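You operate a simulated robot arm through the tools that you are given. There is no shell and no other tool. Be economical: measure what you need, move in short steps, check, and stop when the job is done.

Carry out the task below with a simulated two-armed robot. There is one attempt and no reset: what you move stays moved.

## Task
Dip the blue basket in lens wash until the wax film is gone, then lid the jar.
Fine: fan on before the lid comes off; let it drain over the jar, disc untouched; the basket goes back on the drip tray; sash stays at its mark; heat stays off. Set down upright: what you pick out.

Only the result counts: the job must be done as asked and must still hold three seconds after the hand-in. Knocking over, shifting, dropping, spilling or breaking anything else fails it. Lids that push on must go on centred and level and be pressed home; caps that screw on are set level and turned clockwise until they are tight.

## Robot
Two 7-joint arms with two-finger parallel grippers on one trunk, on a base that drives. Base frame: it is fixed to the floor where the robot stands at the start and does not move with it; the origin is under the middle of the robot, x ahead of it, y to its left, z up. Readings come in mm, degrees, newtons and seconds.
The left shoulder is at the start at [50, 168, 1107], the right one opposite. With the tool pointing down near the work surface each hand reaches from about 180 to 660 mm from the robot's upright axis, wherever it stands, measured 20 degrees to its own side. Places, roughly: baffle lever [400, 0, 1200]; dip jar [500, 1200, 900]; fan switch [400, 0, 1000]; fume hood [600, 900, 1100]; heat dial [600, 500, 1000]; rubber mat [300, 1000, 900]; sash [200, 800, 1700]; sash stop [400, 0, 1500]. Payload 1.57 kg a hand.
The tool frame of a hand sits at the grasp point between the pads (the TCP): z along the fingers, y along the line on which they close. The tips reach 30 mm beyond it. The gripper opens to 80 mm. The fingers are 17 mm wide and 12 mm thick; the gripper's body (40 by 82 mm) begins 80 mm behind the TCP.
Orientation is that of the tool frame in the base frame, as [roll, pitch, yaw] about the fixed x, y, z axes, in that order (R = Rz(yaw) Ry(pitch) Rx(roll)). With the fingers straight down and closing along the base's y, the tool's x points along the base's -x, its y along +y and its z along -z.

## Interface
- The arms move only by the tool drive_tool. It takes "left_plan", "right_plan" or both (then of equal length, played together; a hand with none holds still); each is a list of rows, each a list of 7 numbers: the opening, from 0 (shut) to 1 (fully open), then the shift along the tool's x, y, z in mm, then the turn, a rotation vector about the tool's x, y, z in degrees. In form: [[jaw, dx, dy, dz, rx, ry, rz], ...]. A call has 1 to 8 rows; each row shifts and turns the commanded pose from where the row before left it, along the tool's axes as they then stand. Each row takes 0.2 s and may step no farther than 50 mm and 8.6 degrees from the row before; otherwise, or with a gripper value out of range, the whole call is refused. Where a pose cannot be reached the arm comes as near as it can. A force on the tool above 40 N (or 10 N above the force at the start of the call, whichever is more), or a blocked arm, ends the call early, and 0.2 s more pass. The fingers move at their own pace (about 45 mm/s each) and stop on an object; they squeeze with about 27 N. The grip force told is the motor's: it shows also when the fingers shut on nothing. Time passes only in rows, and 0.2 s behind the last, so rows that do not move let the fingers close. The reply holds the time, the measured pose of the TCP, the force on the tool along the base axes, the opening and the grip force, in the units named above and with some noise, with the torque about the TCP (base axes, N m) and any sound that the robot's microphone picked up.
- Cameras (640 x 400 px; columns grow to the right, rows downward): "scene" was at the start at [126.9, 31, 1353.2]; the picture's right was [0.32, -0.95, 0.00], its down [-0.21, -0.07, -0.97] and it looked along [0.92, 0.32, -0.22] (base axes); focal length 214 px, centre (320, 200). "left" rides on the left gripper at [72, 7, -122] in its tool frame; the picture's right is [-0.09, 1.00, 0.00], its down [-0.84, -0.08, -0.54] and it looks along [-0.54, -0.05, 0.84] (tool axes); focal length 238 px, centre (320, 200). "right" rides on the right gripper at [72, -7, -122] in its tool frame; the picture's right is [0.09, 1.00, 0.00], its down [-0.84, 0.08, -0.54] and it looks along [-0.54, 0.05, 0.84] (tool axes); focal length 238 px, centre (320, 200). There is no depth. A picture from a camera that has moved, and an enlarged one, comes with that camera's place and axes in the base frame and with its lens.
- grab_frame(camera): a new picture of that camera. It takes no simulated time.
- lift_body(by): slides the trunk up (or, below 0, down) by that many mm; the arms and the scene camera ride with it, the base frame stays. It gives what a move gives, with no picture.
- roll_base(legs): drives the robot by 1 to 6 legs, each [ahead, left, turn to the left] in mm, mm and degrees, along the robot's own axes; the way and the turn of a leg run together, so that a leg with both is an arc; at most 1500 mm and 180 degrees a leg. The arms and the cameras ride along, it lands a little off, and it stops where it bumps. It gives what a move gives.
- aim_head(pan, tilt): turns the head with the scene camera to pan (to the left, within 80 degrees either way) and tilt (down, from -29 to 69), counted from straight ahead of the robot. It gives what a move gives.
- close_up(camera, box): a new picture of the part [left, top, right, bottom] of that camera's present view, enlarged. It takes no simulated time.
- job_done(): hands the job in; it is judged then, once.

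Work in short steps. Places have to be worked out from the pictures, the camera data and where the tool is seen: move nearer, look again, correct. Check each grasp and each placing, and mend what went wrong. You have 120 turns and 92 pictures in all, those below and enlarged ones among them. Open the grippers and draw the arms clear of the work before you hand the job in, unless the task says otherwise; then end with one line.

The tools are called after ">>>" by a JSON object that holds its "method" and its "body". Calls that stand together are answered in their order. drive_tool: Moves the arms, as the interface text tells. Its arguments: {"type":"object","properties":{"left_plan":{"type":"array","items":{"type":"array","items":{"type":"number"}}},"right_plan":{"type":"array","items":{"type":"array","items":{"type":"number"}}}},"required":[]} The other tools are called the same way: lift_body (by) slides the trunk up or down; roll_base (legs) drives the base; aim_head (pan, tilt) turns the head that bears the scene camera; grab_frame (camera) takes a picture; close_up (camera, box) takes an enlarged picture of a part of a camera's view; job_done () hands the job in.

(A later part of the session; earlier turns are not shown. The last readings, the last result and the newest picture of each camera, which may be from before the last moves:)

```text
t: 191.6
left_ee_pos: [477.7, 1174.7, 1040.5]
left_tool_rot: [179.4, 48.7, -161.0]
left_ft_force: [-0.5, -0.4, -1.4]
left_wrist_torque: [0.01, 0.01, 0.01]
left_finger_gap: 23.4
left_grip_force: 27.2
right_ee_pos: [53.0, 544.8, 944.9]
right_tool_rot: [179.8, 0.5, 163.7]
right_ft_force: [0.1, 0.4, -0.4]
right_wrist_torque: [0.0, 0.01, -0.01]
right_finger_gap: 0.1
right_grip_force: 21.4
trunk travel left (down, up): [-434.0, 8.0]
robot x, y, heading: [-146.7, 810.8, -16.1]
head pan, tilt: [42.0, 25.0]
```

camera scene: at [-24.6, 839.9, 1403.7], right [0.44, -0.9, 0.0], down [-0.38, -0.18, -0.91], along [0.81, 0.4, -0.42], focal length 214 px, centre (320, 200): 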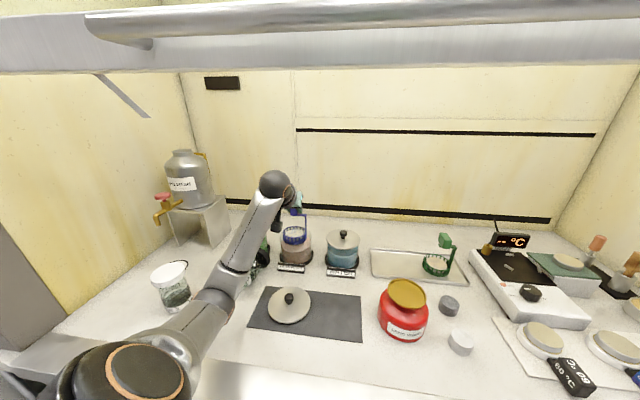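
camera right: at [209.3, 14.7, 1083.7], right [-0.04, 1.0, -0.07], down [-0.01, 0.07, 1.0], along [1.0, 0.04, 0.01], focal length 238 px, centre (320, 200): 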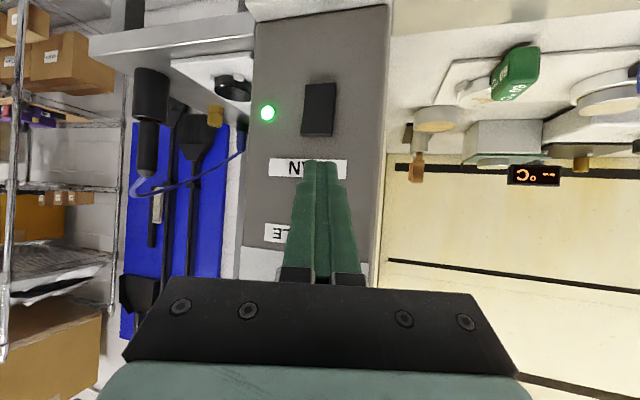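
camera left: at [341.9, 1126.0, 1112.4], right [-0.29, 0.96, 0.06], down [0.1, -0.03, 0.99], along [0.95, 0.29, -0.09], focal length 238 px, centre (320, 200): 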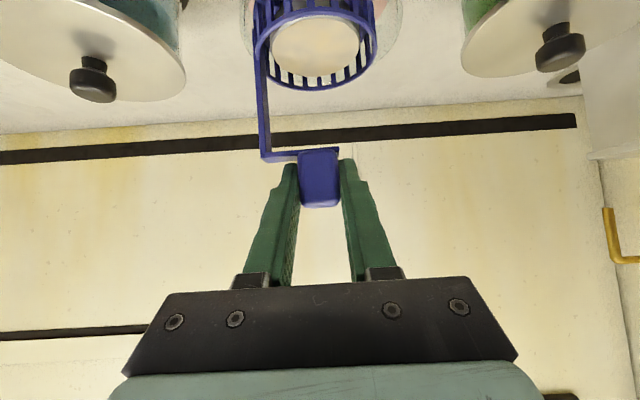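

>>> {"method": "drive_tool", "body": {"left_plan": [[0, 0, 0, 0, 0, 0, 0], [0, 0, 0, 0, 0, 0, 0], [0, 0, 0, 0, 0, 0, 0], [0, 0, 0, 0, 0, 0, 0], [0, 0, 0, 0, 0, 0, 0], [0, 0, 0, 0, 0, 0, 0], [0, 0, 0, 0, 0, 0, 0], [0, 0, 0, 0, 0, 0, 0]]}}

>>> {"method": "drive_tool", "body": {"left_plan": [[0, 0, 0, 0, 0, 0, 0], [0, 0, 0, 0, 0, 0, 0], [0, 0, 0, 0, 0, 0, 0], [0, 0, 0, 0, 0, 0, 0], [0, 0, 0, 0, 0, 0, 0], [0, 0, 0, 0, 0, 0, 0], [0, 0, 0, 0, 0, 0, 0], [0, 0, 0, 0, 0, 0, 0]]}}

>>> {"method": "drive_tool", "body": {"left_plan": [[0, 0, 0, 0, 0, 0, 0], [0, 0, 0, 0, 0, 0, 0], [0, 0, 0, 0, 0, 0, 0], [0, 0, 0, 0, 0, 0, 0], [0, 0, 0, 0, 0, 0, 0], [0, 0, 0, 0, 0, 0, 0], [0, 0, 0, 0, 0, 0, 0], [0, 0, 0, 0, 0, 0, 0]]}}

>>> {"method": "drive_tool", "body": {"left_plan": [[0, 0, 0, 0, 0, 0, 0], [0, 0, 0, 0, 0, 0, 0], [0, 0, 0, 0, 0, 0, 0], [0, 0, 0, 0, 0, 0, 0], [0, 0, 0, 0, 0, 0, 0], [0, 0, 0, 0, 0, 0, 0], [0, 0, 0, 0, 0, 0, 0], [0, 0, 0, 0, 0, 0, 0]]}}

>>> {"method": "drive_tool", "body": {"left_plan": [[0, 0, 0, 0, 0, 0, 0], [0, 0, 0, 0, 0, 0, 0], [0, 0, 0, 0, 0, 0, 0], [0, 0, 0, 0, 0, 0, 0], [0, 0, 0, 0, 0, 0, 0], [0, 0, 0, 0, 0, 0, 0], [0, 0, 0, 0, 0, 0, 0], [0, 0, 0, 0, 0, 0, 0]]}}

>>> {"method": "drive_tool", "body": {"left_plan": [[0, 0, 0, 0, 0, 0, 0], [0, 0, 0, 0, 0, 0, 0], [0, 0, 0, 0, 0, 0, 0], [0, 0, 0, 0, 0, 0, 0], [0, 0, 0, 0, 0, 0, 0], [0, 0, 0, 0, 0, 0, 0], [0, 0, 0, 0, 0, 0, 0], [0, 0, 0, 0, 0, 0, 0]]}}

>>> {"method": "drive_tool", "body": {"left_plan": [[0, 0, 0, 0, 0, 0, 0], [0, 0, 0, 0, 0, 0, 0], [0, 0, 0, 0, 0, 0, 0], [0, 0, 0, 0, 0, 0, 0], [0, 0, 0, 0, 0, 0, 0], [0, 0, 0, 0, 0, 0, 0], [0, 0, 0, 0, 0, 0, 0], [0, 0, 0, 0, 0, 0, 0]]}}

>>> {"method": "drive_tool", "body": {"left_plan": [[0, -16.9, 0, -14.9, 0, 0, 0], [0, -16.9, 0, -14.9, 0, 0, 0], [0, -1.5, 0, -1.3, 0, 0, 0], [0, 0, 0, 0, 0, 0, 0], [0, 0, 0, 0, 0, 0, 0]]}}

>>> {"method": "close_up", "body": {"camera": "left", "box": [220, 0, 420, 110]}}

```text
t: 193.4
left_ee_pos: [477.3, 1174.7, 1040.4]
left_tool_rot: [179.4, 48.7, -161.0]
left_ft_force: [0.7, 0.4, -2.1]
left_wrist_torque: [-0.01, 0.04, 0.0]
left_finger_gap: 23.4
left_grip_force: 26.9
right_ee_pos: [53.0, 543.6, 943.4]
right_tool_rot: [179.7, 0.4, 163.7]
right_ft_force: [-0.4, -0.2, -0.7]
right_wrist_torque: [-0.02, 0.01, -0.02]
right_finger_gap: 0.2
right_grip_force: 21.8
trunk travel left (down, up): [-434.0, 8.0]
robot x, y, heading: [-142.8, 808.8, -16.2]
head pan, tilt: [42.0, 25.0]
```

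```text
t: 195.2
left_ee_pos: [477.8, 1175.0, 1041.6]
left_tool_rot: [179.4, 48.8, -161.0]
left_ft_force: [0.2, 1.3, -2.1]
left_wrist_torque: [-0.01, 0.01, -0.02]
left_finger_gap: 23.3
left_grip_force: 27.4
right_ee_pos: [52.3, 544.7, 944.9]
right_tool_rot: [179.7, 0.4, 163.7]
right_ft_force: [1.3, -0.1, -0.3]
right_wrist_torque: [-0.01, -0.02, 0.02]
right_finger_gap: 0.2
right_grip_force: 22.0
trunk travel left (down, up): [-434.0, 8.0]
robot x, y, heading: [-145.8, 812.7, -15.8]
head pan, tilt: [42.0, 25.0]
```

```text
t: 197.0
left_ee_pos: [476.9, 1174.6, 1040.7]
left_tool_rot: [179.4, 48.7, -161.0]
left_ft_force: [0.6, -0.8, -1.5]
left_wrist_torque: [-0.06, 0.03, 0.01]
left_finger_gap: 23.2
left_grip_force: 27.4
right_ee_pos: [52.7, 544.1, 945.4]
right_tool_rot: [179.7, 0.5, 163.6]
right_ft_force: [-0.6, 0.8, 0.6]
right_wrist_torque: [0.03, -0.01, 0.01]
right_finger_gap: 0.0
right_grip_force: 22.2
trunk travel left (down, up): [-434.0, 8.0]
robot x, y, heading: [-145.7, 809.6, -16.1]
head pan, tilt: [42.0, 25.0]
```

```text
t: 198.8
left_ee_pos: [477.6, 1175.3, 1040.1]
left_tool_rot: [179.4, 48.7, -161.0]
left_ft_force: [0.3, 0.3, -1.6]
left_wrist_torque: [0.0, 0.03, 0.0]
left_finger_gap: 23.6
left_grip_force: 26.7
right_ee_pos: [52.9, 543.5, 946.5]
right_tool_rot: [179.8, 0.4, 163.7]
right_ft_force: [0.2, 0.8, 0.3]
right_wrist_torque: [0.0, -0.02, 0.01]
right_finger_gap: 0.0
right_grip_force: 21.7
trunk travel left (down, up): [-434.0, 8.0]
robot x, y, heading: [-145.3, 811.9, -16.1]
head pan, tilt: [42.0, 25.0]
```

```text
t: 200.6
left_ee_pos: [478.5, 1175.0, 1040.2]
left_tool_rot: [179.5, 48.6, -161.0]
left_ft_force: [0.1, 0.5, -1.3]
left_wrist_torque: [-0.02, -0.01, 0.03]
left_finger_gap: 22.9
left_grip_force: 26.8
right_ee_pos: [51.0, 543.6, 945.2]
right_tool_rot: [179.7, 0.4, 163.7]
right_ft_force: [0.3, 0.4, -1.5]
right_wrist_torque: [0.05, -0.02, 0.03]
right_finger_gap: 0.0
right_grip_force: 21.1
trunk travel left (down, up): [-434.0, 8.0]
robot x, y, heading: [-145.0, 808.5, -15.8]
head pan, tilt: [42.0, 25.0]
```

```text
t: 202.4
left_ee_pos: [477.3, 1174.9, 1040.7]
left_tool_rot: [179.4, 48.7, -161.0]
left_ft_force: [-0.1, 0.0, -1.2]
left_wrist_torque: [-0.01, 0.01, 0.01]
left_finger_gap: 23.4
left_grip_force: 27.1
right_ee_pos: [54.0, 544.0, 945.6]
right_tool_rot: [179.7, 0.4, 163.7]
right_ft_force: [0.5, -0.3, 0.6]
right_wrist_torque: [0.01, 0.0, 0.0]
right_finger_gap: 0.0
right_grip_force: 21.1
trunk travel left (down, up): [-434.0, 8.0]
robot x, y, heading: [-143.4, 807.4, -16.0]
head pan, tilt: [42.0, 25.0]
```

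```text
t: 204.2
left_ee_pos: [475.8, 1174.7, 1040.4]
left_tool_rot: [179.3, 48.7, -161.0]
left_ft_force: [0.0, -0.2, -1.3]
left_wrist_torque: [-0.01, 0.03, -0.03]
left_finger_gap: 23.4
left_grip_force: 27.0
right_ee_pos: [52.5, 544.5, 945.6]
right_tool_rot: [179.7, 0.4, 163.6]
right_ft_force: [-0.4, 0.5, -0.1]
right_wrist_torque: [-0.04, 0.01, 0.01]
right_finger_gap: 0.0
right_grip_force: 21.9
trunk travel left (down, up): [-434.0, 8.0]
robot x, y, heading: [-147.5, 810.9, -16.2]
head pan, tilt: [42.0, 25.0]
```

```text
t: 205.4
left_ee_pos: [477.8, 1174.5, 1086.2]
left_tool_rot: [179.3, 48.6, -161.0]
left_ft_force: [-0.4, 0.6, -1.3]
left_wrist_torque: [0.0, 0.02, -0.04]
left_finger_gap: 23.3
left_grip_force: 26.5
right_ee_pos: [51.7, 544.7, 945.2]
right_tool_rot: [179.7, 0.2, 163.7]
right_ft_force: [0.3, -0.8, 0.3]
right_wrist_torque: [0.0, 0.01, -0.04]
right_finger_gap: 0.2
right_grip_force: 21.9
trunk travel left (down, up): [-434.0, 8.0]
robot x, y, heading: [-146.8, 808.0, -16.2]
head pan, tilt: [42.0, 25.0]
```

```text
3.20 times, centred on (320, 55) of left
camera zoom: at [346.6, 1133.5, 1111.9], right [-0.28, 0.96, 0.08], down [0.16, -0.03, 0.99], along [0.95, 0.28, -0.15], focal length 763 px, centre (320, 664)
```

zoom: 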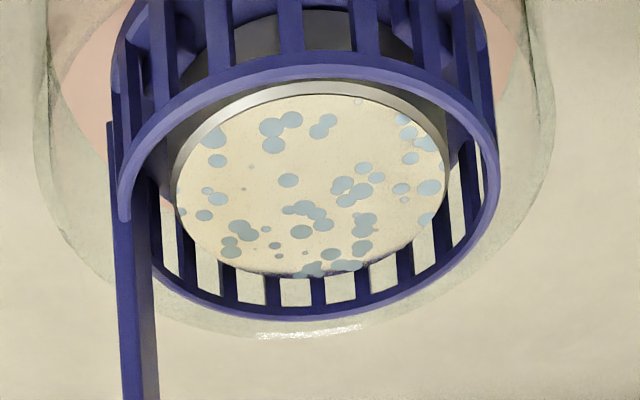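

Still the same, so perhaps a dip only counts when the basket leaves the jar entirely. I'll make three full dips, each fully out above the rim with a pause and about 8 s in.

>>> {"method": "drive_tool", "body": {"left_plan": [[0, -19.5, 0, -17.2, 0, 0, 0], [0, -19.5, 0, -17.2, 0, 0, 0], [0, 0, 0, 0, 0, 0, 0], [0, 0, 0, 0, 0, 0, 0], [0, 0, 0, 0, 0, 0, 0], [0, 0, 0, 0, 0, 0, 0], [0, 0, 0, 0, 0, 0, 0], [0, 0, 0, 0, 0, 0, 0]]}}

>>> {"method": "drive_tool", "body": {"left_plan": [[0, 18.2, 0, 16, 0, 0, 0], [0, 18.2, 0, 16, 0, 0, 0], [0, 18.2, 0, 16, 0, 0, 0], [0, 18.2, 0, 16, 0, 0, 0], [0, 0, 0, 0, 0, 0, 0], [0, 0, 0, 0, 0, 0, 0], [0, 0, 0, 0, 0, 0, 0], [0, 0, 0, 0, 0, 0, 0]]}}

>>> {"method": "drive_tool", "body": {"left_plan": [[0, 0, 0, 0, 0, 0, 0], [0, 0, 0, 0, 0, 0, 0], [0, 0, 0, 0, 0, 0, 0], [0, 0, 0, 0, 0, 0, 0], [0, 0, 0, 0, 0, 0, 0], [0, 0, 0, 0, 0, 0, 0], [0, 0, 0, 0, 0, 0, 0], [0, 0, 0, 0, 0, 0, 0]]}}

>>> {"method": "drive_tool", "body": {"left_plan": [[0, 0, 0, 0, 0, 0, 0], [0, 0, 0, 0, 0, 0, 0], [0, 0, 0, 0, 0, 0, 0], [0, 0, 0, 0, 0, 0, 0], [0, 0, 0, 0, 0, 0, 0], [0, 0, 0, 0, 0, 0, 0], [0, 0, 0, 0, 0, 0, 0], [0, 0, 0, 0, 0, 0, 0]]}}

>>> {"method": "drive_tool", "body": {"left_plan": [[0, 0, 0, 0, 0, 0, 0], [0, 0, 0, 0, 0, 0, 0], [0, 0, 0, 0, 0, 0, 0], [0, 0, 0, 0, 0, 0, 0], [0, -18.2, 0, -16, 0, 0, 0], [0, -18.2, 0, -16, 0, 0, 0], [0, -18.2, 0, -16, 0, 0, 0], [0, -18.2, 0, -16, 0, 0, 0]]}}

>>> {"method": "drive_tool", "body": {"left_plan": [[0, 0, 0, 0, 0, 0, 0], [0, 0, 0, 0, 0, 0, 0], [0, 0, 0, 0, 0, 0, 0], [0, 0, 0, 0, 0, 0, 0], [0, 0, 0, 0, 0, 0, 0], [0, 0, 0, 0, 0, 0, 0], [0, 0, 0, 0, 0, 0, 0], [0, 0, 0, 0, 0, 0, 0]]}}

>>> {"method": "close_up", "body": {"camera": "left", "box": [220, 0, 420, 110]}}

```text
t: 207.2
left_ee_pos: [477.4, 1172.7, 1139.2]
left_tool_rot: [179.4, 48.7, -160.9]
left_ft_force: [-0.3, 0.0, -1.9]
left_wrist_torque: [-0.03, 0.02, 0.0]
left_finger_gap: 23.1
left_grip_force: 26.6
right_ee_pos: [52.6, 544.3, 945.0]
right_tool_rot: [179.8, 0.4, 163.7]
right_ft_force: [-0.1, -0.2, 0.1]
right_wrist_torque: [-0.01, 0.01, -0.01]
right_finger_gap: 0.1
right_grip_force: 21.9
trunk travel left (down, up): [-434.0, 8.0]
robot x, y, heading: [-146.9, 806.0, -16.0]
head pan, tilt: [42.0, 25.0]
```

```text
t: 209.0
left_ee_pos: [479.1, 1173.5, 1041.2]
left_tool_rot: [179.4, 48.7, -161.0]
left_ft_force: [-0.4, 0.1, -1.2]
left_wrist_torque: [-0.03, 0.04, -0.02]
left_finger_gap: 23.3
left_grip_force: 26.8
right_ee_pos: [52.1, 544.2, 945.4]
right_tool_rot: [179.7, 0.3, 163.7]
right_ft_force: [0.1, -1.2, 0.3]
right_wrist_torque: [-0.01, 0.0, 0.04]
right_finger_gap: 0.1
right_grip_force: 21.7
trunk travel left (down, up): [-434.0, 8.0]
robot x, y, heading: [-145.0, 810.4, -16.2]
head pan, tilt: [42.0, 25.0]
```

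```text
t: 210.8
left_ee_pos: [477.5, 1174.5, 1041.2]
left_tool_rot: [179.4, 48.6, -161.0]
left_ft_force: [-0.2, -0.3, -1.6]
left_wrist_torque: [-0.02, 0.04, -0.06]
left_finger_gap: 23.4
left_grip_force: 27.5
right_ee_pos: [52.4, 542.9, 944.9]
right_tool_rot: [179.7, 0.4, 163.7]
right_ft_force: [-0.3, 0.1, -0.5]
right_wrist_torque: [0.02, -0.01, 0.02]
right_finger_gap: 0.0
right_grip_force: 21.1
trunk travel left (down, up): [-434.0, 8.0]
robot x, y, heading: [-143.6, 810.7, -16.1]
head pan, tilt: [42.0, 25.0]
```

```text
t: 212.6
left_ee_pos: [477.1, 1174.3, 1041.9]
left_tool_rot: [179.4, 48.7, -161.0]
left_ft_force: [-0.5, 0.3, -1.5]
left_wrist_torque: [-0.01, 0.07, 0.01]
left_finger_gap: 23.2
left_grip_force: 27.7
right_ee_pos: [53.2, 543.3, 944.9]
right_tool_rot: [179.7, 0.5, 163.7]
right_ft_force: [-0.2, 0.3, 0.5]
right_wrist_torque: [0.02, -0.02, -0.01]
right_finger_gap: 0.0
right_grip_force: 21.1
trunk travel left (down, up): [-434.0, 8.0]
robot x, y, heading: [-144.2, 811.1, -15.8]
head pan, tilt: [42.0, 25.0]
```

```text
t: 214.4
left_ee_pos: [478.4, 1171.3, 1138.4]
left_tool_rot: [179.4, 48.7, -161.0]
left_ft_force: [-0.4, 0.4, -1.9]
left_wrist_torque: [-0.03, -0.03, -0.03]
left_finger_gap: 23.6
left_grip_force: 27.1
right_ee_pos: [51.9, 543.3, 945.9]
right_tool_rot: [179.6, 0.4, 163.6]
right_ft_force: [0.0, -0.4, -0.1]
right_wrist_torque: [-0.02, -0.03, 0.01]
right_finger_gap: 0.1
right_grip_force: 20.8
trunk travel left (down, up): [-434.0, 8.0]
robot x, y, heading: [-142.5, 812.1, -16.3]
head pan, tilt: [42.0, 25.0]
```

```text
t: 216.2
left_ee_pos: [476.7, 1171.9, 1138.0]
left_tool_rot: [179.4, 48.7, -161.0]
left_ft_force: [0.2, 0.3, -1.4]
left_wrist_torque: [0.0, 0.03, 0.02]
left_finger_gap: 23.4
left_grip_force: 27.1
right_ee_pos: [52.3, 543.7, 945.3]
right_tool_rot: [179.7, 0.5, 163.8]
right_ft_force: [0.3, -0.3, 0.7]
right_wrist_torque: [-0.04, 0.02, 0.0]
right_finger_gap: 0.0
right_grip_force: 21.7
trunk travel left (down, up): [-434.0, 8.0]
robot x, y, heading: [-147.4, 806.2, -16.4]
head pan, tilt: [42.0, 25.0]
```

```text
3.20 times, centred on (320, 55) of left
camera zoom: at [346.3, 1131.5, 1163.3], right [-0.28, 0.96, 0.08], down [0.16, -0.03, 0.99], along [0.95, 0.28, -0.15], focal length 763 px, centre (320, 664)
```

zoom: 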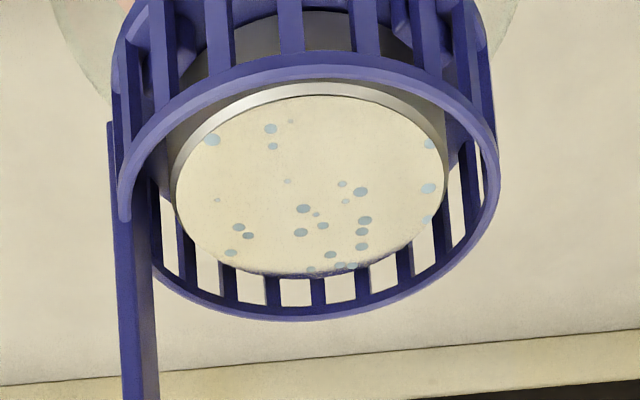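

That worked: a dip counts when the basket comes fully out, and the film is shrinking to small specks. I'll do two more full dips.

>>> {"method": "drive_tool", "body": {"left_plan": [[0, 18.2, 0, 16, 0, 0, 0], [0, 18.2, 0.5, 16, 0, 0, 0], [0, 18.2, 0, 16, 0, 0, 0], [0, 18.2, 0, 16, 0, 0, 0], [0, 0, 0, 0, 0, 0, 0], [0, 0, 0, 0, 0, 0, 0], [0, 0, 0, 0, 0, 0, 0], [0, 0, 0, 0, 0, 0, 0]]}}

>>> {"method": "drive_tool", "body": {"left_plan": [[0, 0, 0, 0, 0, 0, 0], [0, 0, 0, 0, 0, 0, 0], [0, 0, 0, 0, 0, 0, 0], [0, 0, 0, 0, 0, 0, 0], [0, 0, 0, 0, 0, 0, 0], [0, 0, 0, 0, 0, 0, 0], [0, 0, 0, 0, 0, 0, 0], [0, 0, 0, 0, 0, 0, 0]]}}

>>> {"method": "drive_tool", "body": {"left_plan": [[0, 0, 0, 0, 0, 0, 0], [0, 0, 0, 0, 0, 0, 0], [0, 0, 0, 0, 0, 0, 0], [0, 0, 0, 0, 0, 0, 0], [0, 0, 0, 0, 0, 0, 0], [0, 0, 0, 0, 0, 0, 0], [0, 0, 0, 0, 0, 0, 0], [0, 0, 0, 0, 0, 0, 0]]}}

>>> {"method": "drive_tool", "body": {"left_plan": [[0, 0, 0, 0, 0, 0, 0], [0, 0, 0, 0, 0, 0, 0], [0, 0, 0, 0, 0, 0, 0], [0, 0, 0, 0, 0, 0, 0], [0, -18.2, 0, -16, 0, 0, 0], [0, -18.2, 0, -16, 0, 0, 0], [0, -18.2, 0, -16, 0, 0, 0], [0, -18.2, 0, -16, 0, 0, 0]]}}

>>> {"method": "drive_tool", "body": {"left_plan": [[0, 0, 0, 0, 0, 0, 0], [0, 0, 0, 0, 0, 0, 0], [0, 0, 0, 0, 0, 0, 0], [0, 0, 0, 0, 0, 0, 0], [0, 0, 0, 0, 0, 0, 0], [0, 0, 0, 0, 0, 0, 0], [0, 0, 0, 0, 0, 0, 0], [0, 0, 0, 0, 0, 0, 0]]}}

>>> {"method": "drive_tool", "body": {"left_plan": [[0, 18.2, 0, 16, 0, 0, 0], [0, 18.2, 0.5, 16, 0, 0, 0], [0, 18.2, 0, 16, 0, 0, 0], [0, 18.2, 0, 16, 0, 0, 0], [0, 0, 0, 0, 0, 0, 0], [0, 0, 0, 0, 0, 0, 0], [0, 0, 0, 0, 0, 0, 0], [0, 0, 0, 0, 0, 0, 0]]}}

>>> {"method": "drive_tool", "body": {"left_plan": [[0, 0, 0, 0, 0, 0, 0], [0, 0, 0, 0, 0, 0, 0], [0, 0, 0, 0, 0, 0, 0], [0, 0, 0, 0, 0, 0, 0], [0, 0, 0, 0, 0, 0, 0], [0, 0, 0, 0, 0, 0, 0], [0, 0, 0, 0, 0, 0, 0], [0, 0, 0, 0, 0, 0, 0]]}}

>>> {"method": "drive_tool", "body": {"left_plan": [[0, 0, 0, 0, 0, 0, 0], [0, 0, 0, 0, 0, 0, 0], [0, 0, 0, 0, 0, 0, 0], [0, 0, 0, 0, 0, 0, 0], [0, 0, 0, 0, 0, 0, 0], [0, 0, 0, 0, 0, 0, 0], [0, 0, 0, 0, 0, 0, 0], [0, 0, 0, 0, 0, 0, 0]]}}

>>> {"method": "drive_tool", "body": {"left_plan": [[0, 0, 0, 0, 0, 0, 0], [0, 0, 0, 0, 0, 0, 0], [0, 0, 0, 0, 0, 0, 0], [0, 0, 0, 0, 0, 0, 0], [0, -18.2, 0, -16, 0, 0, 0], [0, -18.2, 0, -16, 0, 0, 0], [0, -18.2, 0, -16, 0, 0, 0], [0, -18.2, 0, -16, 0, 0, 0]]}}

>>> {"method": "close_up", "body": {"camera": "left", "box": [220, 0, 420, 110]}}

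```text
t: 218.0
left_ee_pos: [477.2, 1175.5, 1042.2]
left_tool_rot: [179.4, 48.7, -161.0]
left_ft_force: [0.0, 0.6, -1.2]
left_wrist_torque: [-0.04, 0.0, 0.0]
left_finger_gap: 23.5
left_grip_force: 26.5
right_ee_pos: [52.3, 543.5, 945.3]
right_tool_rot: [179.7, 0.4, 163.6]
right_ft_force: [0.3, 0.1, 0.4]
right_wrist_torque: [0.01, 0.02, 0.0]
right_finger_gap: 0.0
right_grip_force: 21.4
trunk travel left (down, up): [-434.0, 8.0]
robot x, y, heading: [-145.2, 811.1, -15.9]
head pan, tilt: [42.0, 25.0]
```

```text
t: 219.8
left_ee_pos: [478.2, 1176.0, 1040.5]
left_tool_rot: [179.4, 48.7, -161.1]
left_ft_force: [-0.6, 0.1, -2.1]
left_wrist_torque: [-0.06, 0.0, -0.01]
left_finger_gap: 23.4
left_grip_force: 26.8
right_ee_pos: [53.1, 543.7, 945.3]
right_tool_rot: [179.6, 0.3, 163.7]
right_ft_force: [0.3, 0.0, -0.2]
right_wrist_torque: [0.02, 0.0, 0.02]
right_finger_gap: 0.0
right_grip_force: 20.9
trunk travel left (down, up): [-434.0, 8.0]
robot x, y, heading: [-138.3, 810.1, -15.8]
head pan, tilt: [42.0, 25.0]
```

```text
t: 221.6
left_ee_pos: [477.3, 1176.8, 1041.9]
left_tool_rot: [179.3, 48.7, -161.0]
left_ft_force: [-0.3, 0.0, -1.2]
left_wrist_torque: [-0.03, -0.01, 0.01]
left_finger_gap: 23.2
left_grip_force: 26.8
right_ee_pos: [53.1, 542.7, 945.9]
right_tool_rot: [179.7, 0.5, 163.7]
right_ft_force: [-0.3, 0.5, 0.4]
right_wrist_torque: [0.04, -0.05, 0.0]
right_finger_gap: 0.0
right_grip_force: 20.9
trunk travel left (down, up): [-434.0, 8.0]
robot x, y, heading: [-143.8, 808.8, -16.0]
head pan, tilt: [42.0, 25.0]
```

```text
t: 223.4
left_ee_pos: [476.4, 1174.6, 1141.4]
left_tool_rot: [179.3, 48.8, -161.1]
left_ft_force: [0.0, -0.8, -2.0]
left_wrist_torque: [-0.06, 0.05, 0.01]
left_finger_gap: 23.5
left_grip_force: 27.3
right_ee_pos: [51.5, 543.5, 945.1]
right_tool_rot: [179.7, 0.4, 163.8]
right_ft_force: [0.2, -0.1, 0.5]
right_wrist_torque: [0.01, 0.03, 0.0]
right_finger_gap: 0.0
right_grip_force: 21.3
trunk travel left (down, up): [-434.0, 8.0]
robot x, y, heading: [-144.0, 810.3, -15.9]
head pan, tilt: [42.0, 25.0]
```

```text
t: 225.2
left_ee_pos: [475.7, 1174.4, 1139.2]
left_tool_rot: [179.5, 48.7, -161.0]
left_ft_force: [-0.4, 0.0, -1.7]
left_wrist_torque: [-0.03, -0.01, 0.03]
left_finger_gap: 23.3
left_grip_force: 26.9
right_ee_pos: [52.1, 544.8, 945.9]
right_tool_rot: [179.7, 0.4, 163.6]
right_ft_force: [0.0, -0.5, 0.7]
right_wrist_torque: [0.01, 0.0, 0.02]
right_finger_gap: 0.2
right_grip_force: 21.6
trunk travel left (down, up): [-434.0, 8.0]
robot x, y, heading: [-144.9, 809.5, -16.4]
head pan, tilt: [42.0, 25.0]
```

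```text
t: 227.0
left_ee_pos: [478.8, 1174.7, 1042.9]
left_tool_rot: [179.5, 48.7, -161.0]
left_ft_force: [-0.3, 0.0, -2.2]
left_wrist_torque: [0.02, 0.02, -0.01]
left_finger_gap: 23.1
left_grip_force: 26.7
right_ee_pos: [52.1, 543.1, 944.9]
right_tool_rot: [179.7, 0.4, 163.7]
right_ft_force: [-0.3, 0.1, -0.7]
right_wrist_torque: [-0.04, -0.01, -0.03]
right_finger_gap: 0.1
right_grip_force: 21.2
trunk travel left (down, up): [-434.0, 8.0]
robot x, y, heading: [-142.0, 808.7, -16.0]
head pan, tilt: [42.0, 25.0]
```

```text
t: 228.8
left_ee_pos: [478.4, 1174.7, 1042.7]
left_tool_rot: [179.4, 48.7, -161.0]
left_ft_force: [0.5, 0.1, -2.4]
left_wrist_torque: [-0.04, 0.01, 0.0]
left_finger_gap: 23.2
left_grip_force: 26.7
right_ee_pos: [52.5, 544.6, 945.7]
right_tool_rot: [179.8, 0.4, 163.7]
right_ft_force: [-0.6, 0.4, 0.2]
right_wrist_torque: [0.02, 0.01, -0.03]
right_finger_gap: 0.0
right_grip_force: 21.1
trunk travel left (down, up): [-434.0, 8.0]
robot x, y, heading: [-146.8, 811.1, -16.0]
head pan, tilt: [42.0, 25.0]
```

```text
t: 230.6
left_ee_pos: [479.2, 1175.9, 1042.3]
left_tool_rot: [179.4, 48.7, -161.1]
left_ft_force: [0.1, -0.7, -2.3]
left_wrist_torque: [0.01, -0.03, 0.01]
left_finger_gap: 23.6
left_grip_force: 26.6
right_ee_pos: [52.3, 543.4, 944.3]
right_tool_rot: [179.7, 0.5, 163.7]
right_ft_force: [0.0, 0.1, 0.5]
right_wrist_torque: [0.02, 0.02, 0.0]
right_finger_gap: 0.1
right_grip_force: 21.3
trunk travel left (down, up): [-434.0, 8.0]
robot x, y, heading: [-142.4, 807.9, -16.0]
head pan, tilt: [42.0, 25.0]
```

```text
t: 232.4
left_ee_pos: [477.7, 1173.5, 1140.2]
left_tool_rot: [179.3, 48.7, -161.0]
left_ft_force: [0.1, -0.4, -2.2]
left_wrist_torque: [-0.04, 0.04, -0.03]
left_finger_gap: 23.1
left_grip_force: 26.9
right_ee_pos: [52.8, 543.9, 945.2]
right_tool_rot: [179.7, 0.5, 163.7]
right_ft_force: [-0.7, -0.3, 1.1]
right_wrist_torque: [-0.03, 0.02, 0.04]
right_finger_gap: 0.0
right_grip_force: 21.1
trunk travel left (down, up): [-434.0, 8.0]
robot x, y, heading: [-140.9, 808.6, -16.0]
head pan, tilt: [42.0, 25.0]
```

```text
3.20 times, centred on (320, 55) of left
camera zoom: at [345.7, 1133.1, 1165.7], right [-0.27, 0.96, 0.08], down [0.17, -0.03, 0.99], along [0.95, 0.28, -0.15], focal length 763 px, centre (320, 664)
```

zoom: 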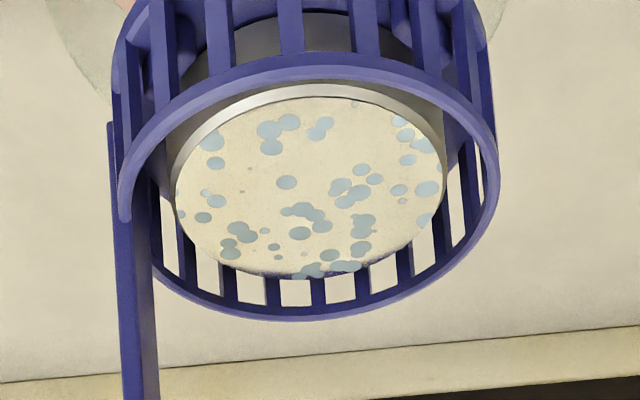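

The spots are large again right after lifting, so they are liquid droplets that shrink as the basket drains; it must hang over the jar until they are gone. I'll hold it above the jar and look again.

>>> {"method": "drive_tool", "body": {"left_plan": [[0, 0, 0, 0, 0, 0, 0], [0, 0, 0, 0, 0, 0, 0], [0, 0, 0, 0, 0, 0, 0], [0, 0, 0, 0, 0, 0, 0], [0, 0, 0, 0, 0, 0, 0], [0, 0, 0, 0, 0, 0, 0], [0, 0, 0, 0, 0, 0, 0], [0, 0, 0, 0, 0, 0, 0]]}}

>>> {"method": "drive_tool", "body": {"left_plan": [[0, 0, 0, 0, 0, 0, 0], [0, 0, 0, 0, 0, 0, 0], [0, 0, 0, 0, 0, 0, 0], [0, 0, 0, 0, 0, 0, 0], [0, 0, 0, 0, 0, 0, 0], [0, 0, 0, 0, 0, 0, 0], [0, 0, 0, 0, 0, 0, 0], [0, 0, 0, 0, 0, 0, 0]]}}

>>> {"method": "drive_tool", "body": {"left_plan": [[0, 0, 0, 0, 0, 0, 0], [0, 0, 0, 0, 0, 0, 0], [0, 0, 0, 0, 0, 0, 0], [0, 0, 0, 0, 0, 0, 0], [0, 0, 0, 0, 0, 0, 0], [0, 0, 0, 0, 0, 0, 0], [0, 0, 0, 0, 0, 0, 0], [0, 0, 0, 0, 0, 0, 0]]}}

>>> {"method": "drive_tool", "body": {"left_plan": [[0, 0, 0, 0, 0, 0, 0], [0, 0, 0, 0, 0, 0, 0], [0, 0, 0, 0, 0, 0, 0], [0, 0, 0, 0, 0, 0, 0], [0, 0, 0, 0, 0, 0, 0], [0, 0, 0, 0, 0, 0, 0], [0, 0, 0, 0, 0, 0, 0], [0, 0, 0, 0, 0, 0, 0]]}}

>>> {"method": "drive_tool", "body": {"left_plan": [[0, 0, 0, 0, 0, 0, 0], [0, 0, 0, 0, 0, 0, 0], [0, 0, 0, 0, 0, 0, 0], [0, 0, 0, 0, 0, 0, 0], [0, 0, 0, 0, 0, 0, 0], [0, 0, 0, 0, 0, 0, 0], [0, 0, 0, 0, 0, 0, 0], [0, 0, 0, 0, 0, 0, 0]]}}

>>> {"method": "drive_tool", "body": {"left_plan": [[0, 0, 0, 0, 0, 0, 0], [0, 0, 0, 0, 0, 0, 0], [0, 0, 0, 0, 0, 0, 0], [0, 0, 0, 0, 0, 0, 0], [0, 0, 0, 0, 0, 0, 0], [0, 0, 0, 0, 0, 0, 0], [0, 0, 0, 0, 0, 0, 0], [0, 0, 0, 0, 0, 0, 0]]}}

>>> {"method": "close_up", "body": {"camera": "left", "box": [220, 0, 420, 110]}}

```text
t: 234.2
left_ee_pos: [477.1, 1172.1, 1140.5]
left_tool_rot: [179.4, 48.7, -161.0]
left_ft_force: [-0.4, 0.1, -2.3]
left_wrist_torque: [0.0, 0.01, 0.02]
left_finger_gap: 23.0
left_grip_force: 26.9
right_ee_pos: [52.7, 544.1, 944.7]
right_tool_rot: [179.7, 0.4, 163.7]
right_ft_force: [-1.1, -1.1, -0.4]
right_wrist_torque: [0.0, -0.01, -0.01]
right_finger_gap: 0.2
right_grip_force: 20.8
trunk travel left (down, up): [-434.0, 8.0]
robot x, y, heading: [-140.5, 811.9, -16.0]
head pan, tilt: [42.0, 25.0]
```

```text
t: 236.0
left_ee_pos: [476.2, 1173.3, 1141.1]
left_tool_rot: [179.4, 48.7, -161.0]
left_ft_force: [0.3, -0.4, -2.4]
left_wrist_torque: [0.0, 0.0, -0.02]
left_finger_gap: 23.2
left_grip_force: 27.0
right_ee_pos: [51.6, 543.8, 946.6]
right_tool_rot: [179.7, 0.4, 163.7]
right_ft_force: [0.0, -0.2, -0.2]
right_wrist_torque: [0.02, -0.02, 0.0]
right_finger_gap: 0.0
right_grip_force: 21.7
trunk travel left (down, up): [-434.0, 8.0]
robot x, y, heading: [-143.9, 807.0, -15.9]
head pan, tilt: [42.0, 25.0]
```

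```text
t: 237.8
left_ee_pos: [476.8, 1173.8, 1139.9]
left_tool_rot: [179.5, 48.8, -161.0]
left_ft_force: [0.4, 0.2, -0.7]
left_wrist_torque: [0.0, 0.01, 0.03]
left_finger_gap: 23.3
left_grip_force: 26.9
right_ee_pos: [52.1, 543.4, 944.8]
right_tool_rot: [179.7, 0.4, 163.6]
right_ft_force: [0.6, 0.4, 1.0]
right_wrist_torque: [-0.03, 0.02, -0.01]
right_finger_gap: 0.0
right_grip_force: 21.5
trunk travel left (down, up): [-434.0, 8.0]
robot x, y, heading: [-144.9, 812.0, -16.2]
head pan, tilt: [42.0, 25.0]
```

```text
t: 239.6
left_ee_pos: [477.2, 1173.9, 1140.1]
left_tool_rot: [179.4, 48.6, -161.0]
left_ft_force: [0.1, -0.3, -1.5]
left_wrist_torque: [0.0, 0.0, -0.01]
left_finger_gap: 23.2
left_grip_force: 26.7
right_ee_pos: [53.5, 544.8, 945.8]
right_tool_rot: [179.7, 0.4, 163.7]
right_ft_force: [0.9, -0.4, 1.3]
right_wrist_torque: [0.02, -0.05, -0.01]
right_finger_gap: 0.0
right_grip_force: 21.7
trunk travel left (down, up): [-434.0, 8.0]
robot x, y, heading: [-144.7, 814.8, -16.0]
head pan, tilt: [42.0, 25.0]
```

```text
t: 241.4
left_ee_pos: [476.3, 1172.4, 1141.0]
left_tool_rot: [179.5, 48.7, -161.0]
left_ft_force: [-0.3, -0.2, -2.0]
left_wrist_torque: [-0.01, 0.02, 0.04]
left_finger_gap: 23.3
left_grip_force: 26.8
right_ee_pos: [51.8, 545.4, 943.5]
right_tool_rot: [179.8, 0.4, 163.8]
right_ft_force: [0.7, -0.1, 1.1]
right_wrist_torque: [-0.02, 0.02, 0.0]
right_finger_gap: 0.2
right_grip_force: 20.7
trunk travel left (down, up): [-434.0, 8.0]
robot x, y, heading: [-143.0, 812.4, -16.1]
head pan, tilt: [42.0, 25.0]
```

```text
t: 243.2
left_ee_pos: [476.3, 1174.3, 1140.5]
left_tool_rot: [179.5, 48.7, -161.0]
left_ft_force: [0.6, -0.3, -1.6]
left_wrist_torque: [-0.01, 0.04, 0.0]
left_finger_gap: 23.4
left_grip_force: 26.9
right_ee_pos: [52.5, 544.3, 945.6]
right_tool_rot: [179.7, 0.4, 163.8]
right_ft_force: [-0.1, 0.7, 0.5]
right_wrist_torque: [0.02, 0.01, 0.0]
right_finger_gap: 0.0
right_grip_force: 20.7
trunk travel left (down, up): [-434.0, 8.0]
robot x, y, heading: [-147.0, 807.0, -16.0]
head pan, tilt: [42.0, 25.0]
```

```text
3.20 times, centred on (320, 55) of left
camera zoom: at [345.8, 1133.3, 1165.5], right [-0.28, 0.96, 0.08], down [0.16, -0.03, 0.99], along [0.95, 0.28, -0.15], focal length 763 px, centre (320, 664)
```

zoom: 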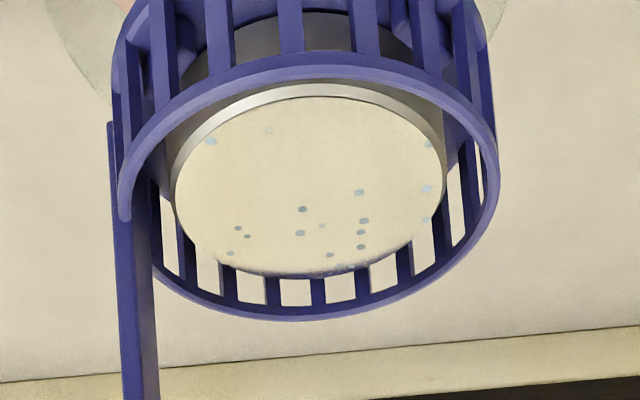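

The droplets are nearly gone and the disc looks clean and pale. I'll let it drain longer over the jar, then raise slightly and roll back toward the tray.

>>> {"method": "drive_tool", "body": {"left_plan": [[0, 0, 0, 0, 0, 0, 0], [0, 0, 0, 0, 0, 0, 0], [0, 0, 0, 0, 0, 0, 0], [0, 0, 0, 0, 0, 0, 0], [0, 0, 0, 0, 0, 0, 0], [0, 0, 0, 0, 0, 0, 0], [0, 0, 0, 0, 0, 0, 0], [0, 0, 0, 0, 0, 0, 0]]}}

>>> {"method": "drive_tool", "body": {"left_plan": [[0, 0, 0, 0, 0, 0, 0], [0, 0, 0, 0, 0, 0, 0], [0, 0, 0, 0, 0, 0, 0], [0, 0, 0, 0, 0, 0, 0], [0, 0, 0, 0, 0, 0, 0], [0, 0, 0, 0, 0, 0, 0], [0, 0, 0, 0, 0, 0, 0], [0, 0, 0, 0, 0, 0, 0]]}}

>>> {"method": "drive_tool", "body": {"left_plan": [[0, 0, 0, 0, 0, 0, 0], [0, 0, 0, 0, 0, 0, 0], [0, 0, 0, 0, 0, 0, 0], [0, 0, 0, 0, 0, 0, 0], [0, 0, 0, 0, 0, 0, 0], [0, 0, 0, 0, 0, 0, 0], [0, 0, 0, 0, 0, 0, 0], [0, 0, 0, 0, 0, 0, 0]]}}

>>> {"method": "drive_tool", "body": {"left_plan": [[0, 0, 0, 0, 0, 0, 0], [0, 0, 0, 0, 0, 0, 0], [0, 0, 0, 0, 0, 0, 0], [0, 0, 0, 0, 0, 0, 0], [0, 0, 0, 0, 0, 0, 0], [0, 0, 0, 0, 0, 0, 0], [0, 0, 0, 0, 0, 0, 0], [0, 0, 0, 0, 0, 0, 0]]}}

>>> {"method": "drive_tool", "body": {"left_plan": [[0, 0, 0, 0, 0, 0, 0], [0, 0, 0, 0, 0, 0, 0], [0, 0, 0, 0, 0, 0, 0], [0, 0, 0, 0, 0, 0, 0], [0, 0, 0, 0, 0, 0, 0], [0, 0, 0, 0, 0, 0, 0], [0, 0, 0, 0, 0, 0, 0], [0, 0, 0, 0, 0, 0, 0]]}}

>>> {"method": "drive_tool", "body": {"left_plan": [[0, 0, 0, 0, 0, 0, 0], [0, 0, 0, 0, 0, 0, 0], [0, 0, 0, 0, 0, 0, 0], [0, 0, 0, 0, 0, 0, 0], [0, 0, 0, 0, 0, 0, 0], [0, 0, 0, 0, 0, 0, 0], [0, 0, 0, 0, 0, 0, 0], [0, 0, 0, 0, 0, 0, 0]]}}

>>> {"method": "drive_tool", "body": {"left_plan": [[0, 0, 0, 0, 0, 0, 0], [0, 0, 0, 0, 0, 0, 0], [0, 0, 0, 0, 0, 0, 0], [0, 0, 0, 0, 0, 0, 0], [0, 0, 0, 0, 0, 0, 0], [0, 0, 0, 0, 0, 0, 0], [0, -5.6, 0, -5, 0, 0, 0], [0, -5.6, 0, -5, 0, 0, 0]]}}

>>> {"method": "roll_base", "body": {"legs": [[0, -281, 0]]}}

>>> {"method": "roll_base", "body": {"legs": [[180, 0, 0]]}}

```text
t: 245.0
left_ee_pos: [477.8, 1174.0, 1139.8]
left_tool_rot: [179.3, 48.7, -160.9]
left_ft_force: [-0.2, -0.1, -2.1]
left_wrist_torque: [-0.01, 0.03, 0.01]
left_finger_gap: 23.0
left_grip_force: 26.9
right_ee_pos: [53.1, 544.4, 944.8]
right_tool_rot: [179.6, 0.4, 163.6]
right_ft_force: [-0.2, -0.4, -0.1]
right_wrist_torque: [-0.02, 0.0, 0.02]
right_finger_gap: 0.1
right_grip_force: 21.2
trunk travel left (down, up): [-434.0, 8.0]
robot x, y, heading: [-144.5, 810.7, -16.2]
head pan, tilt: [42.0, 25.0]
```

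```text
t: 246.8
left_ee_pos: [477.5, 1173.9, 1140.4]
left_tool_rot: [179.4, 48.8, -161.0]
left_ft_force: [-0.3, 1.0, -1.7]
left_wrist_torque: [0.0, 0.05, 0.05]
left_finger_gap: 23.3
left_grip_force: 27.4
right_ee_pos: [52.6, 544.3, 945.3]
right_tool_rot: [179.7, 0.4, 163.7]
right_ft_force: [-0.7, -1.0, 0.5]
right_wrist_torque: [-0.04, -0.02, -0.03]
right_finger_gap: 0.0
right_grip_force: 21.0
trunk travel left (down, up): [-434.0, 8.0]
robot x, y, heading: [-145.4, 811.7, -16.0]
head pan, tilt: [42.0, 25.0]
```

```text
t: 248.6
left_ee_pos: [477.2, 1173.7, 1140.2]
left_tool_rot: [179.4, 48.8, -160.9]
left_ft_force: [0.7, 0.1, -1.4]
left_wrist_torque: [-0.01, -0.02, -0.04]
left_finger_gap: 23.1
left_grip_force: 27.5
right_ee_pos: [53.4, 543.9, 945.2]
right_tool_rot: [179.7, 0.4, 163.7]
right_ft_force: [0.0, -0.1, 0.2]
right_wrist_torque: [0.01, 0.0, 0.0]
right_finger_gap: 0.0
right_grip_force: 21.2
trunk travel left (down, up): [-434.0, 8.0]
robot x, y, heading: [-145.1, 808.5, -15.9]
head pan, tilt: [42.0, 25.0]
```

```text
t: 250.4
left_ee_pos: [476.7, 1172.5, 1140.7]
left_tool_rot: [179.4, 48.7, -161.0]
left_ft_force: [-0.4, 0.2, -1.6]
left_wrist_torque: [-0.03, -0.01, -0.01]
left_finger_gap: 23.3
left_grip_force: 27.1
right_ee_pos: [52.8, 543.9, 945.0]
right_tool_rot: [179.8, 0.5, 163.7]
right_ft_force: [-0.5, 0.2, 0.1]
right_wrist_torque: [0.01, 0.0, -0.01]
right_finger_gap: 0.0
right_grip_force: 21.5
trunk travel left (down, up): [-434.0, 8.0]
robot x, y, heading: [-145.6, 811.8, -16.1]
head pan, tilt: [42.0, 25.0]
```

```text
t: 252.2
left_ee_pos: [478.6, 1173.4, 1141.1]
left_tool_rot: [179.4, 48.7, -161.0]
left_ft_force: [0.4, 0.4, -2.0]
left_wrist_torque: [-0.02, 0.04, -0.04]
left_finger_gap: 23.3
left_grip_force: 27.2
right_ee_pos: [52.8, 543.4, 945.6]
right_tool_rot: [179.7, 0.4, 163.6]
right_ft_force: [0.6, -0.2, -0.4]
right_wrist_torque: [-0.03, -0.01, -0.04]
right_finger_gap: 0.0
right_grip_force: 20.7
trunk travel left (down, up): [-434.0, 8.0]
robot x, y, heading: [-139.9, 807.0, -16.2]
head pan, tilt: [42.0, 25.0]
```

```text
t: 254.0
left_ee_pos: [477.5, 1174.6, 1141.3]
left_tool_rot: [179.3, 48.7, -160.9]
left_ft_force: [-0.1, 0.2, -1.6]
left_wrist_torque: [-0.01, 0.02, 0.0]
left_finger_gap: 23.4
left_grip_force: 27.2
right_ee_pos: [52.3, 544.3, 945.9]
right_tool_rot: [179.7, 0.5, 163.6]
right_ft_force: [0.5, -0.3, -0.8]
right_wrist_torque: [-0.01, 0.02, 0.01]
right_finger_gap: 0.0
right_grip_force: 20.8
trunk travel left (down, up): [-434.0, 8.0]
robot x, y, heading: [-141.9, 805.9, -16.1]
head pan, tilt: [42.0, 25.0]
```

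```text
t: 255.8
left_ee_pos: [477.1, 1173.8, 1155.6]
left_tool_rot: [179.4, 48.7, -161.0]
left_ft_force: [-0.4, -0.5, -3.0]
left_wrist_torque: [0.0, 0.02, -0.02]
left_finger_gap: 23.3
left_grip_force: 26.3
right_ee_pos: [53.4, 543.7, 945.1]
right_tool_rot: [179.7, 0.5, 163.8]
right_ft_force: [-1.2, -0.2, -0.1]
right_wrist_torque: [0.03, 0.01, 0.0]
right_finger_gap: 0.0
right_grip_force: 21.7
trunk travel left (down, up): [-434.0, 8.0]
robot x, y, heading: [-145.5, 809.6, -16.3]
head pan, tilt: [42.0, 25.0]
```

```text
t: 258.8
left_ee_pos: [398.4, 910.5, 1155.4]
left_tool_rot: [179.3, 48.7, -160.6]
left_ft_force: [0.0, -0.1, -2.2]
left_wrist_torque: [0.03, 0.02, 0.0]
left_finger_gap: 23.3
left_grip_force: 27.3
right_ee_pos: [-22.6, 277.5, 944.6]
right_tool_rot: [179.7, 0.4, 164.2]
right_ft_force: [-0.4, 0.1, 0.0]
right_wrist_torque: [-0.02, 0.0, 0.01]
right_finger_gap: 0.0
right_grip_force: 21.0
trunk travel left (down, up): [-434.0, 8.0]
robot x, y, heading: [-220.4, 542.5, -15.7]
head pan, tilt: [42.0, 25.0]
```

```text
t: 260.3
left_ee_pos: [572.4, 859.2, 1155.0]
left_tool_rot: [179.3, 48.7, -160.8]
left_ft_force: [-0.2, -0.6, -2.5]
left_wrist_torque: [0.01, -0.02, -0.02]
left_finger_gap: 23.2
left_grip_force: 26.8
right_ee_pos: [150.0, 227.3, 944.8]
right_tool_rot: [179.7, 0.4, 164.1]
right_ft_force: [0.8, 0.8, 0.5]
right_wrist_torque: [0.03, 0.04, 0.03]
right_finger_gap: 0.0
right_grip_force: 21.8
trunk travel left (down, up): [-434.0, 8.0]
robot x, y, heading: [-50.4, 491.2, -15.8]
head pan, tilt: [42.0, 25.0]
```

Back over the tray, about 10 mm off. I'll correct to the original spot and lower with the trunk.

>>> {"method": "drive_tool", "body": {"left_plan": [[0, -1.5, -4.7, 1.7, 0, 0, 0], [0, -1.6, -4.8, 1.8, 0, 0, 0], [0, 0, 0, 0, 0, 0, 0]]}}

>>> {"method": "lift_body", "body": {"by": -100}}

>>> {"method": "grab_frame", "body": {"camera": "scene"}}

```text
t: 261.1
left_ee_pos: [579.8, 853.1, 1154.6]
left_tool_rot: [179.3, 48.6, -160.8]
left_ft_force: [0.2, -0.3, -1.4]
left_wrist_torque: [0.0, 0.02, 0.0]
left_finger_gap: 23.5
left_grip_force: 27.2
right_ee_pos: [151.1, 227.3, 944.9]
right_tool_rot: [179.7, 0.4, 164.0]
right_ft_force: [-0.1, 0.3, -0.3]
right_wrist_torque: [0.0, 0.01, 0.0]
right_finger_gap: 0.0
right_grip_force: 21.5
trunk travel left (down, up): [-434.0, 8.0]
robot x, y, heading: [-47.8, 496.1, -15.6]
head pan, tilt: [42.0, 25.0]
```

```text
t: 262.5
left_ee_pos: [580.2, 853.3, 1054.5]
left_tool_rot: [179.4, 48.7, -160.7]
left_ft_force: [-0.6, 0.1, -2.3]
left_wrist_torque: [-0.02, 0.02, 0.01]
left_finger_gap: 23.5
left_grip_force: 27.0
right_ee_pos: [150.4, 226.9, 844.6]
right_tool_rot: [179.7, 0.4, 164.0]
right_ft_force: [-0.1, -0.2, -0.1]
right_wrist_torque: [0.0, -0.01, -0.02]
right_finger_gap: 0.0
right_grip_force: 21.4
trunk travel left (down, up): [-334.0, 108.0]
robot x, y, heading: [-50.9, 491.7, -15.7]
head pan, tilt: [42.0, 25.0]
```

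```text
5 pictures are left
camera scene: at [71.1, 522.8, 1392.7], right [0.44, -0.9, 0.0], down [-0.38, -0.19, -0.91], along [0.81, 0.4, -0.42], focal length 214 px, centre (320, 200)
```

scene: 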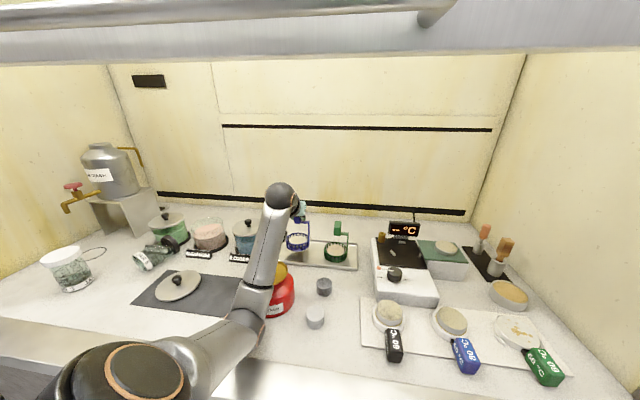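

JAR 5 is lying on its side, which I'll mend afterward. The basket is above its tray spot, so I'll lower the last 24 mm by feel.

>>> {"method": "lift_body", "body": {"by": -20}}

>>> {"method": "lift_body", "body": {"by": -5}}

```text
t: 263.1
left_ee_pos: [576.8, 853.8, 1044.0]
left_tool_rot: [179.6, 49.5, -160.5]
left_ft_force: [-0.4, 0.3, -1.4]
left_wrist_torque: [-0.04, 0.01, 0.01]
left_finger_gap: 23.5
left_grip_force: 27.0
right_ee_pos: [148.6, 226.0, 827.2]
right_tool_rot: [179.5, 0.5, 163.9]
right_ft_force: [-0.7, -0.3, -0.2]
right_wrist_torque: [0.05, -0.01, 0.01]
right_finger_gap: 0.1
right_grip_force: 21.1
trunk travel left (down, up): [-314.0, 128.0]
robot x, y, heading: [-51.9, 493.6, -15.7]
head pan, tilt: [42.0, 25.0]
```

```text
t: 263.7
left_ee_pos: [574.7, 855.1, 1049.4]
left_tool_rot: [179.6, 50.5, -160.0]
left_ft_force: [0.0, -0.3, -2.0]
left_wrist_torque: [-0.02, 0.02, 0.02]
left_finger_gap: 23.2
left_grip_force: 27.1
right_ee_pos: [146.5, 224.4, 821.3]
right_tool_rot: [179.2, 0.7, 164.0]
right_ft_force: [0.0, 0.4, -0.4]
right_wrist_torque: [-0.01, -0.01, 0.0]
right_finger_gap: 0.1
right_grip_force: 21.5
trunk travel left (down, up): [-309.0, 133.0]
robot x, y, heading: [-49.3, 493.6, -15.8]
head pan, tilt: [42.0, 25.0]
```

The hand rose instead of lowering with no tool force, so the forearm or elbow is resting on something. I'll raise the trunk and look.

>>> {"method": "lift_body", "body": {"by": 30}}

>>> {"method": "close_up", "body": {"camera": "scene", "box": [100, 200, 380, 375]}}

```text
t: 264.4
left_ee_pos: [580.6, 852.3, 1056.2]
left_tool_rot: [179.2, 48.6, -160.8]
left_ft_force: [0.6, 0.5, -1.2]
left_wrist_torque: [-0.01, 0.02, 0.0]
left_finger_gap: 23.2
left_grip_force: 27.3
right_ee_pos: [149.3, 227.2, 849.5]
right_tool_rot: [179.6, 0.3, 163.9]
right_ft_force: [0.3, -0.6, -0.5]
right_wrist_torque: [0.02, 0.02, 0.0]
right_finger_gap: 0.0
right_grip_force: 21.0
trunk travel left (down, up): [-339.0, 103.0]
robot x, y, heading: [-49.0, 492.4, -15.9]
head pan, tilt: [42.0, 25.0]
```

```text
2.29 times, centred on (240, 288) of scene
camera zoom: at [71.6, 522.8, 1396.8], right [0.44, -0.9, 0.0], down [-0.38, -0.19, -0.91], along [0.81, 0.4, -0.42], focal length 490 px, centre (503, 0)
```

zoom: 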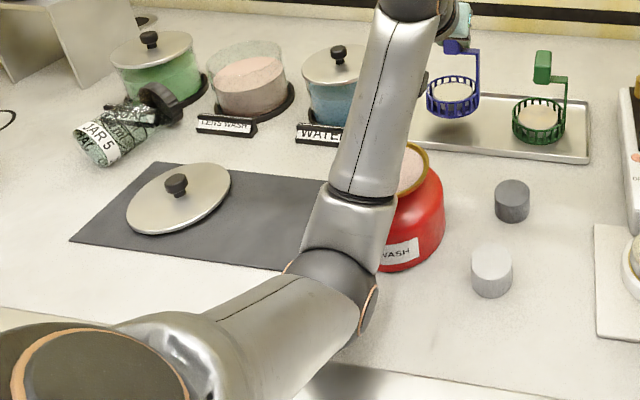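

The forearm passes just over the red can and was probably resting on it. I'll raise the trunk 35 mm more and lower the hand with the arm instead.

>>> {"method": "lift_body", "body": {"by": 40}}

>>> {"method": "drive_tool", "body": {"left_plan": [[0, 15.8, 0, 13.9, 0, 0, 0], [0, 15.8, 0, 13.9, 0, 0, 0], [0, 11, 0, 9.7, 0, 0, 0], [0, 0, 0, 0, 0, 0, 0]]}}

>>> {"method": "drive_tool", "body": {"left_plan": [[0, 3, 0, 2.7, 0, 0, 0], [0, 1.5, 0, 1.3, 0, 0, 0], [0, 1.5, 0, 1.3, 0, 0, 0]]}}

```text
t: 265.2
left_ee_pos: [579.9, 852.9, 1099.8]
left_tool_rot: [179.3, 48.7, -160.6]
left_ft_force: [-0.8, -0.2, -1.3]
left_wrist_torque: [-0.02, 0.05, 0.04]
left_finger_gap: 23.1
left_grip_force: 26.7
right_ee_pos: [150.4, 226.6, 890.4]
right_tool_rot: [179.7, 0.3, 163.9]
right_ft_force: [-0.2, -0.3, -0.1]
right_wrist_torque: [0.0, -0.02, -0.01]
right_finger_gap: 0.1
right_grip_force: 21.8
trunk travel left (down, up): [-379.0, 63.0]
robot x, y, heading: [-47.2, 492.1, -15.7]
head pan, tilt: [42.0, 25.0]
```

```text
t: 266.2
left_ee_pos: [579.2, 854.7, 1044.2]
left_tool_rot: [179.4, 48.7, -160.7]
left_ft_force: [-0.3, 0.7, -1.9]
left_wrist_torque: [-0.03, 0.04, 0.02]
left_finger_gap: 23.2
left_grip_force: 26.6
right_ee_pos: [149.5, 226.7, 889.3]
right_tool_rot: [179.7, 0.5, 164.1]
right_ft_force: [-0.1, -0.4, -1.1]
right_wrist_torque: [0.01, -0.07, -0.02]
right_finger_gap: 0.0
right_grip_force: 21.4
trunk travel left (down, up): [-379.0, 63.0]
robot x, y, heading: [-49.9, 492.6, -15.8]
head pan, tilt: [42.0, 25.0]
```

```text
t: 267.1
left_ee_pos: [581.2, 853.1, 1035.6]
left_tool_rot: [179.4, 48.7, -160.6]
left_ft_force: [-1.0, 0.2, -1.3]
left_wrist_torque: [0.03, 0.01, 0.01]
left_finger_gap: 23.3
left_grip_force: 27.0
right_ee_pos: [150.2, 227.6, 889.6]
right_tool_rot: [179.6, 0.4, 164.0]
right_ft_force: [0.0, -0.8, 0.1]
right_wrist_torque: [-0.03, -0.01, -0.01]
right_finger_gap: 0.0
right_grip_force: 21.4
trunk travel left (down, up): [-379.0, 63.0]
robot x, y, heading: [-50.9, 489.8, -15.7]
head pan, tilt: [42.0, 25.0]
```

Lowering freely, about 5 mm left. I'll continue in 1–2 mm steps until contact.

>>> {"method": "drive_tool", "body": {"left_plan": [[0, 1.5, 0, 1.3, 0, 0, 0], [0, 1.1, 0, 1, 0, 0, 0], [0, 0.8, 0, 0.7, 0, 0, 0]]}}

>>> {"method": "drive_tool", "body": {"left_plan": [[0, 0.8, 0, 0.7, 0, 0, 0], [0, 0, 0, 0, 0, 0, 0]]}}

```text
t: 267.9
left_ee_pos: [579.4, 855.3, 1030.6]
left_tool_rot: [179.4, 48.8, -160.7]
left_ft_force: [0.4, -0.5, -1.9]
left_wrist_torque: [-0.01, 0.01, 0.0]
left_finger_gap: 23.5
left_grip_force: 26.9
right_ee_pos: [150.0, 227.0, 889.5]
right_tool_rot: [179.7, 0.4, 164.0]
right_ft_force: [-0.4, 0.1, -0.6]
right_wrist_torque: [-0.01, -0.01, 0.0]
right_finger_gap: 0.0
right_grip_force: 21.2
trunk travel left (down, up): [-379.0, 63.0]
robot x, y, heading: [-50.1, 493.3, -15.7]
head pan, tilt: [42.0, 25.0]
```

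```text
t: 268.4
left_ee_pos: [579.1, 853.0, 1029.1]
left_tool_rot: [179.4, 48.7, -160.8]
left_ft_force: [-0.7, 0.3, -1.9]
left_wrist_torque: [0.01, 0.03, -0.01]
left_finger_gap: 23.1
left_grip_force: 27.5
right_ee_pos: [149.2, 227.9, 890.5]
right_tool_rot: [179.7, 0.3, 164.0]
right_ft_force: [-0.2, -0.1, -0.2]
right_wrist_torque: [0.0, -0.02, 0.01]
right_finger_gap: 0.0
right_grip_force: 21.6
trunk travel left (down, up): [-379.0, 63.0]
robot x, y, heading: [-50.5, 489.5, -15.8]
head pan, tilt: [42.0, 25.0]
```

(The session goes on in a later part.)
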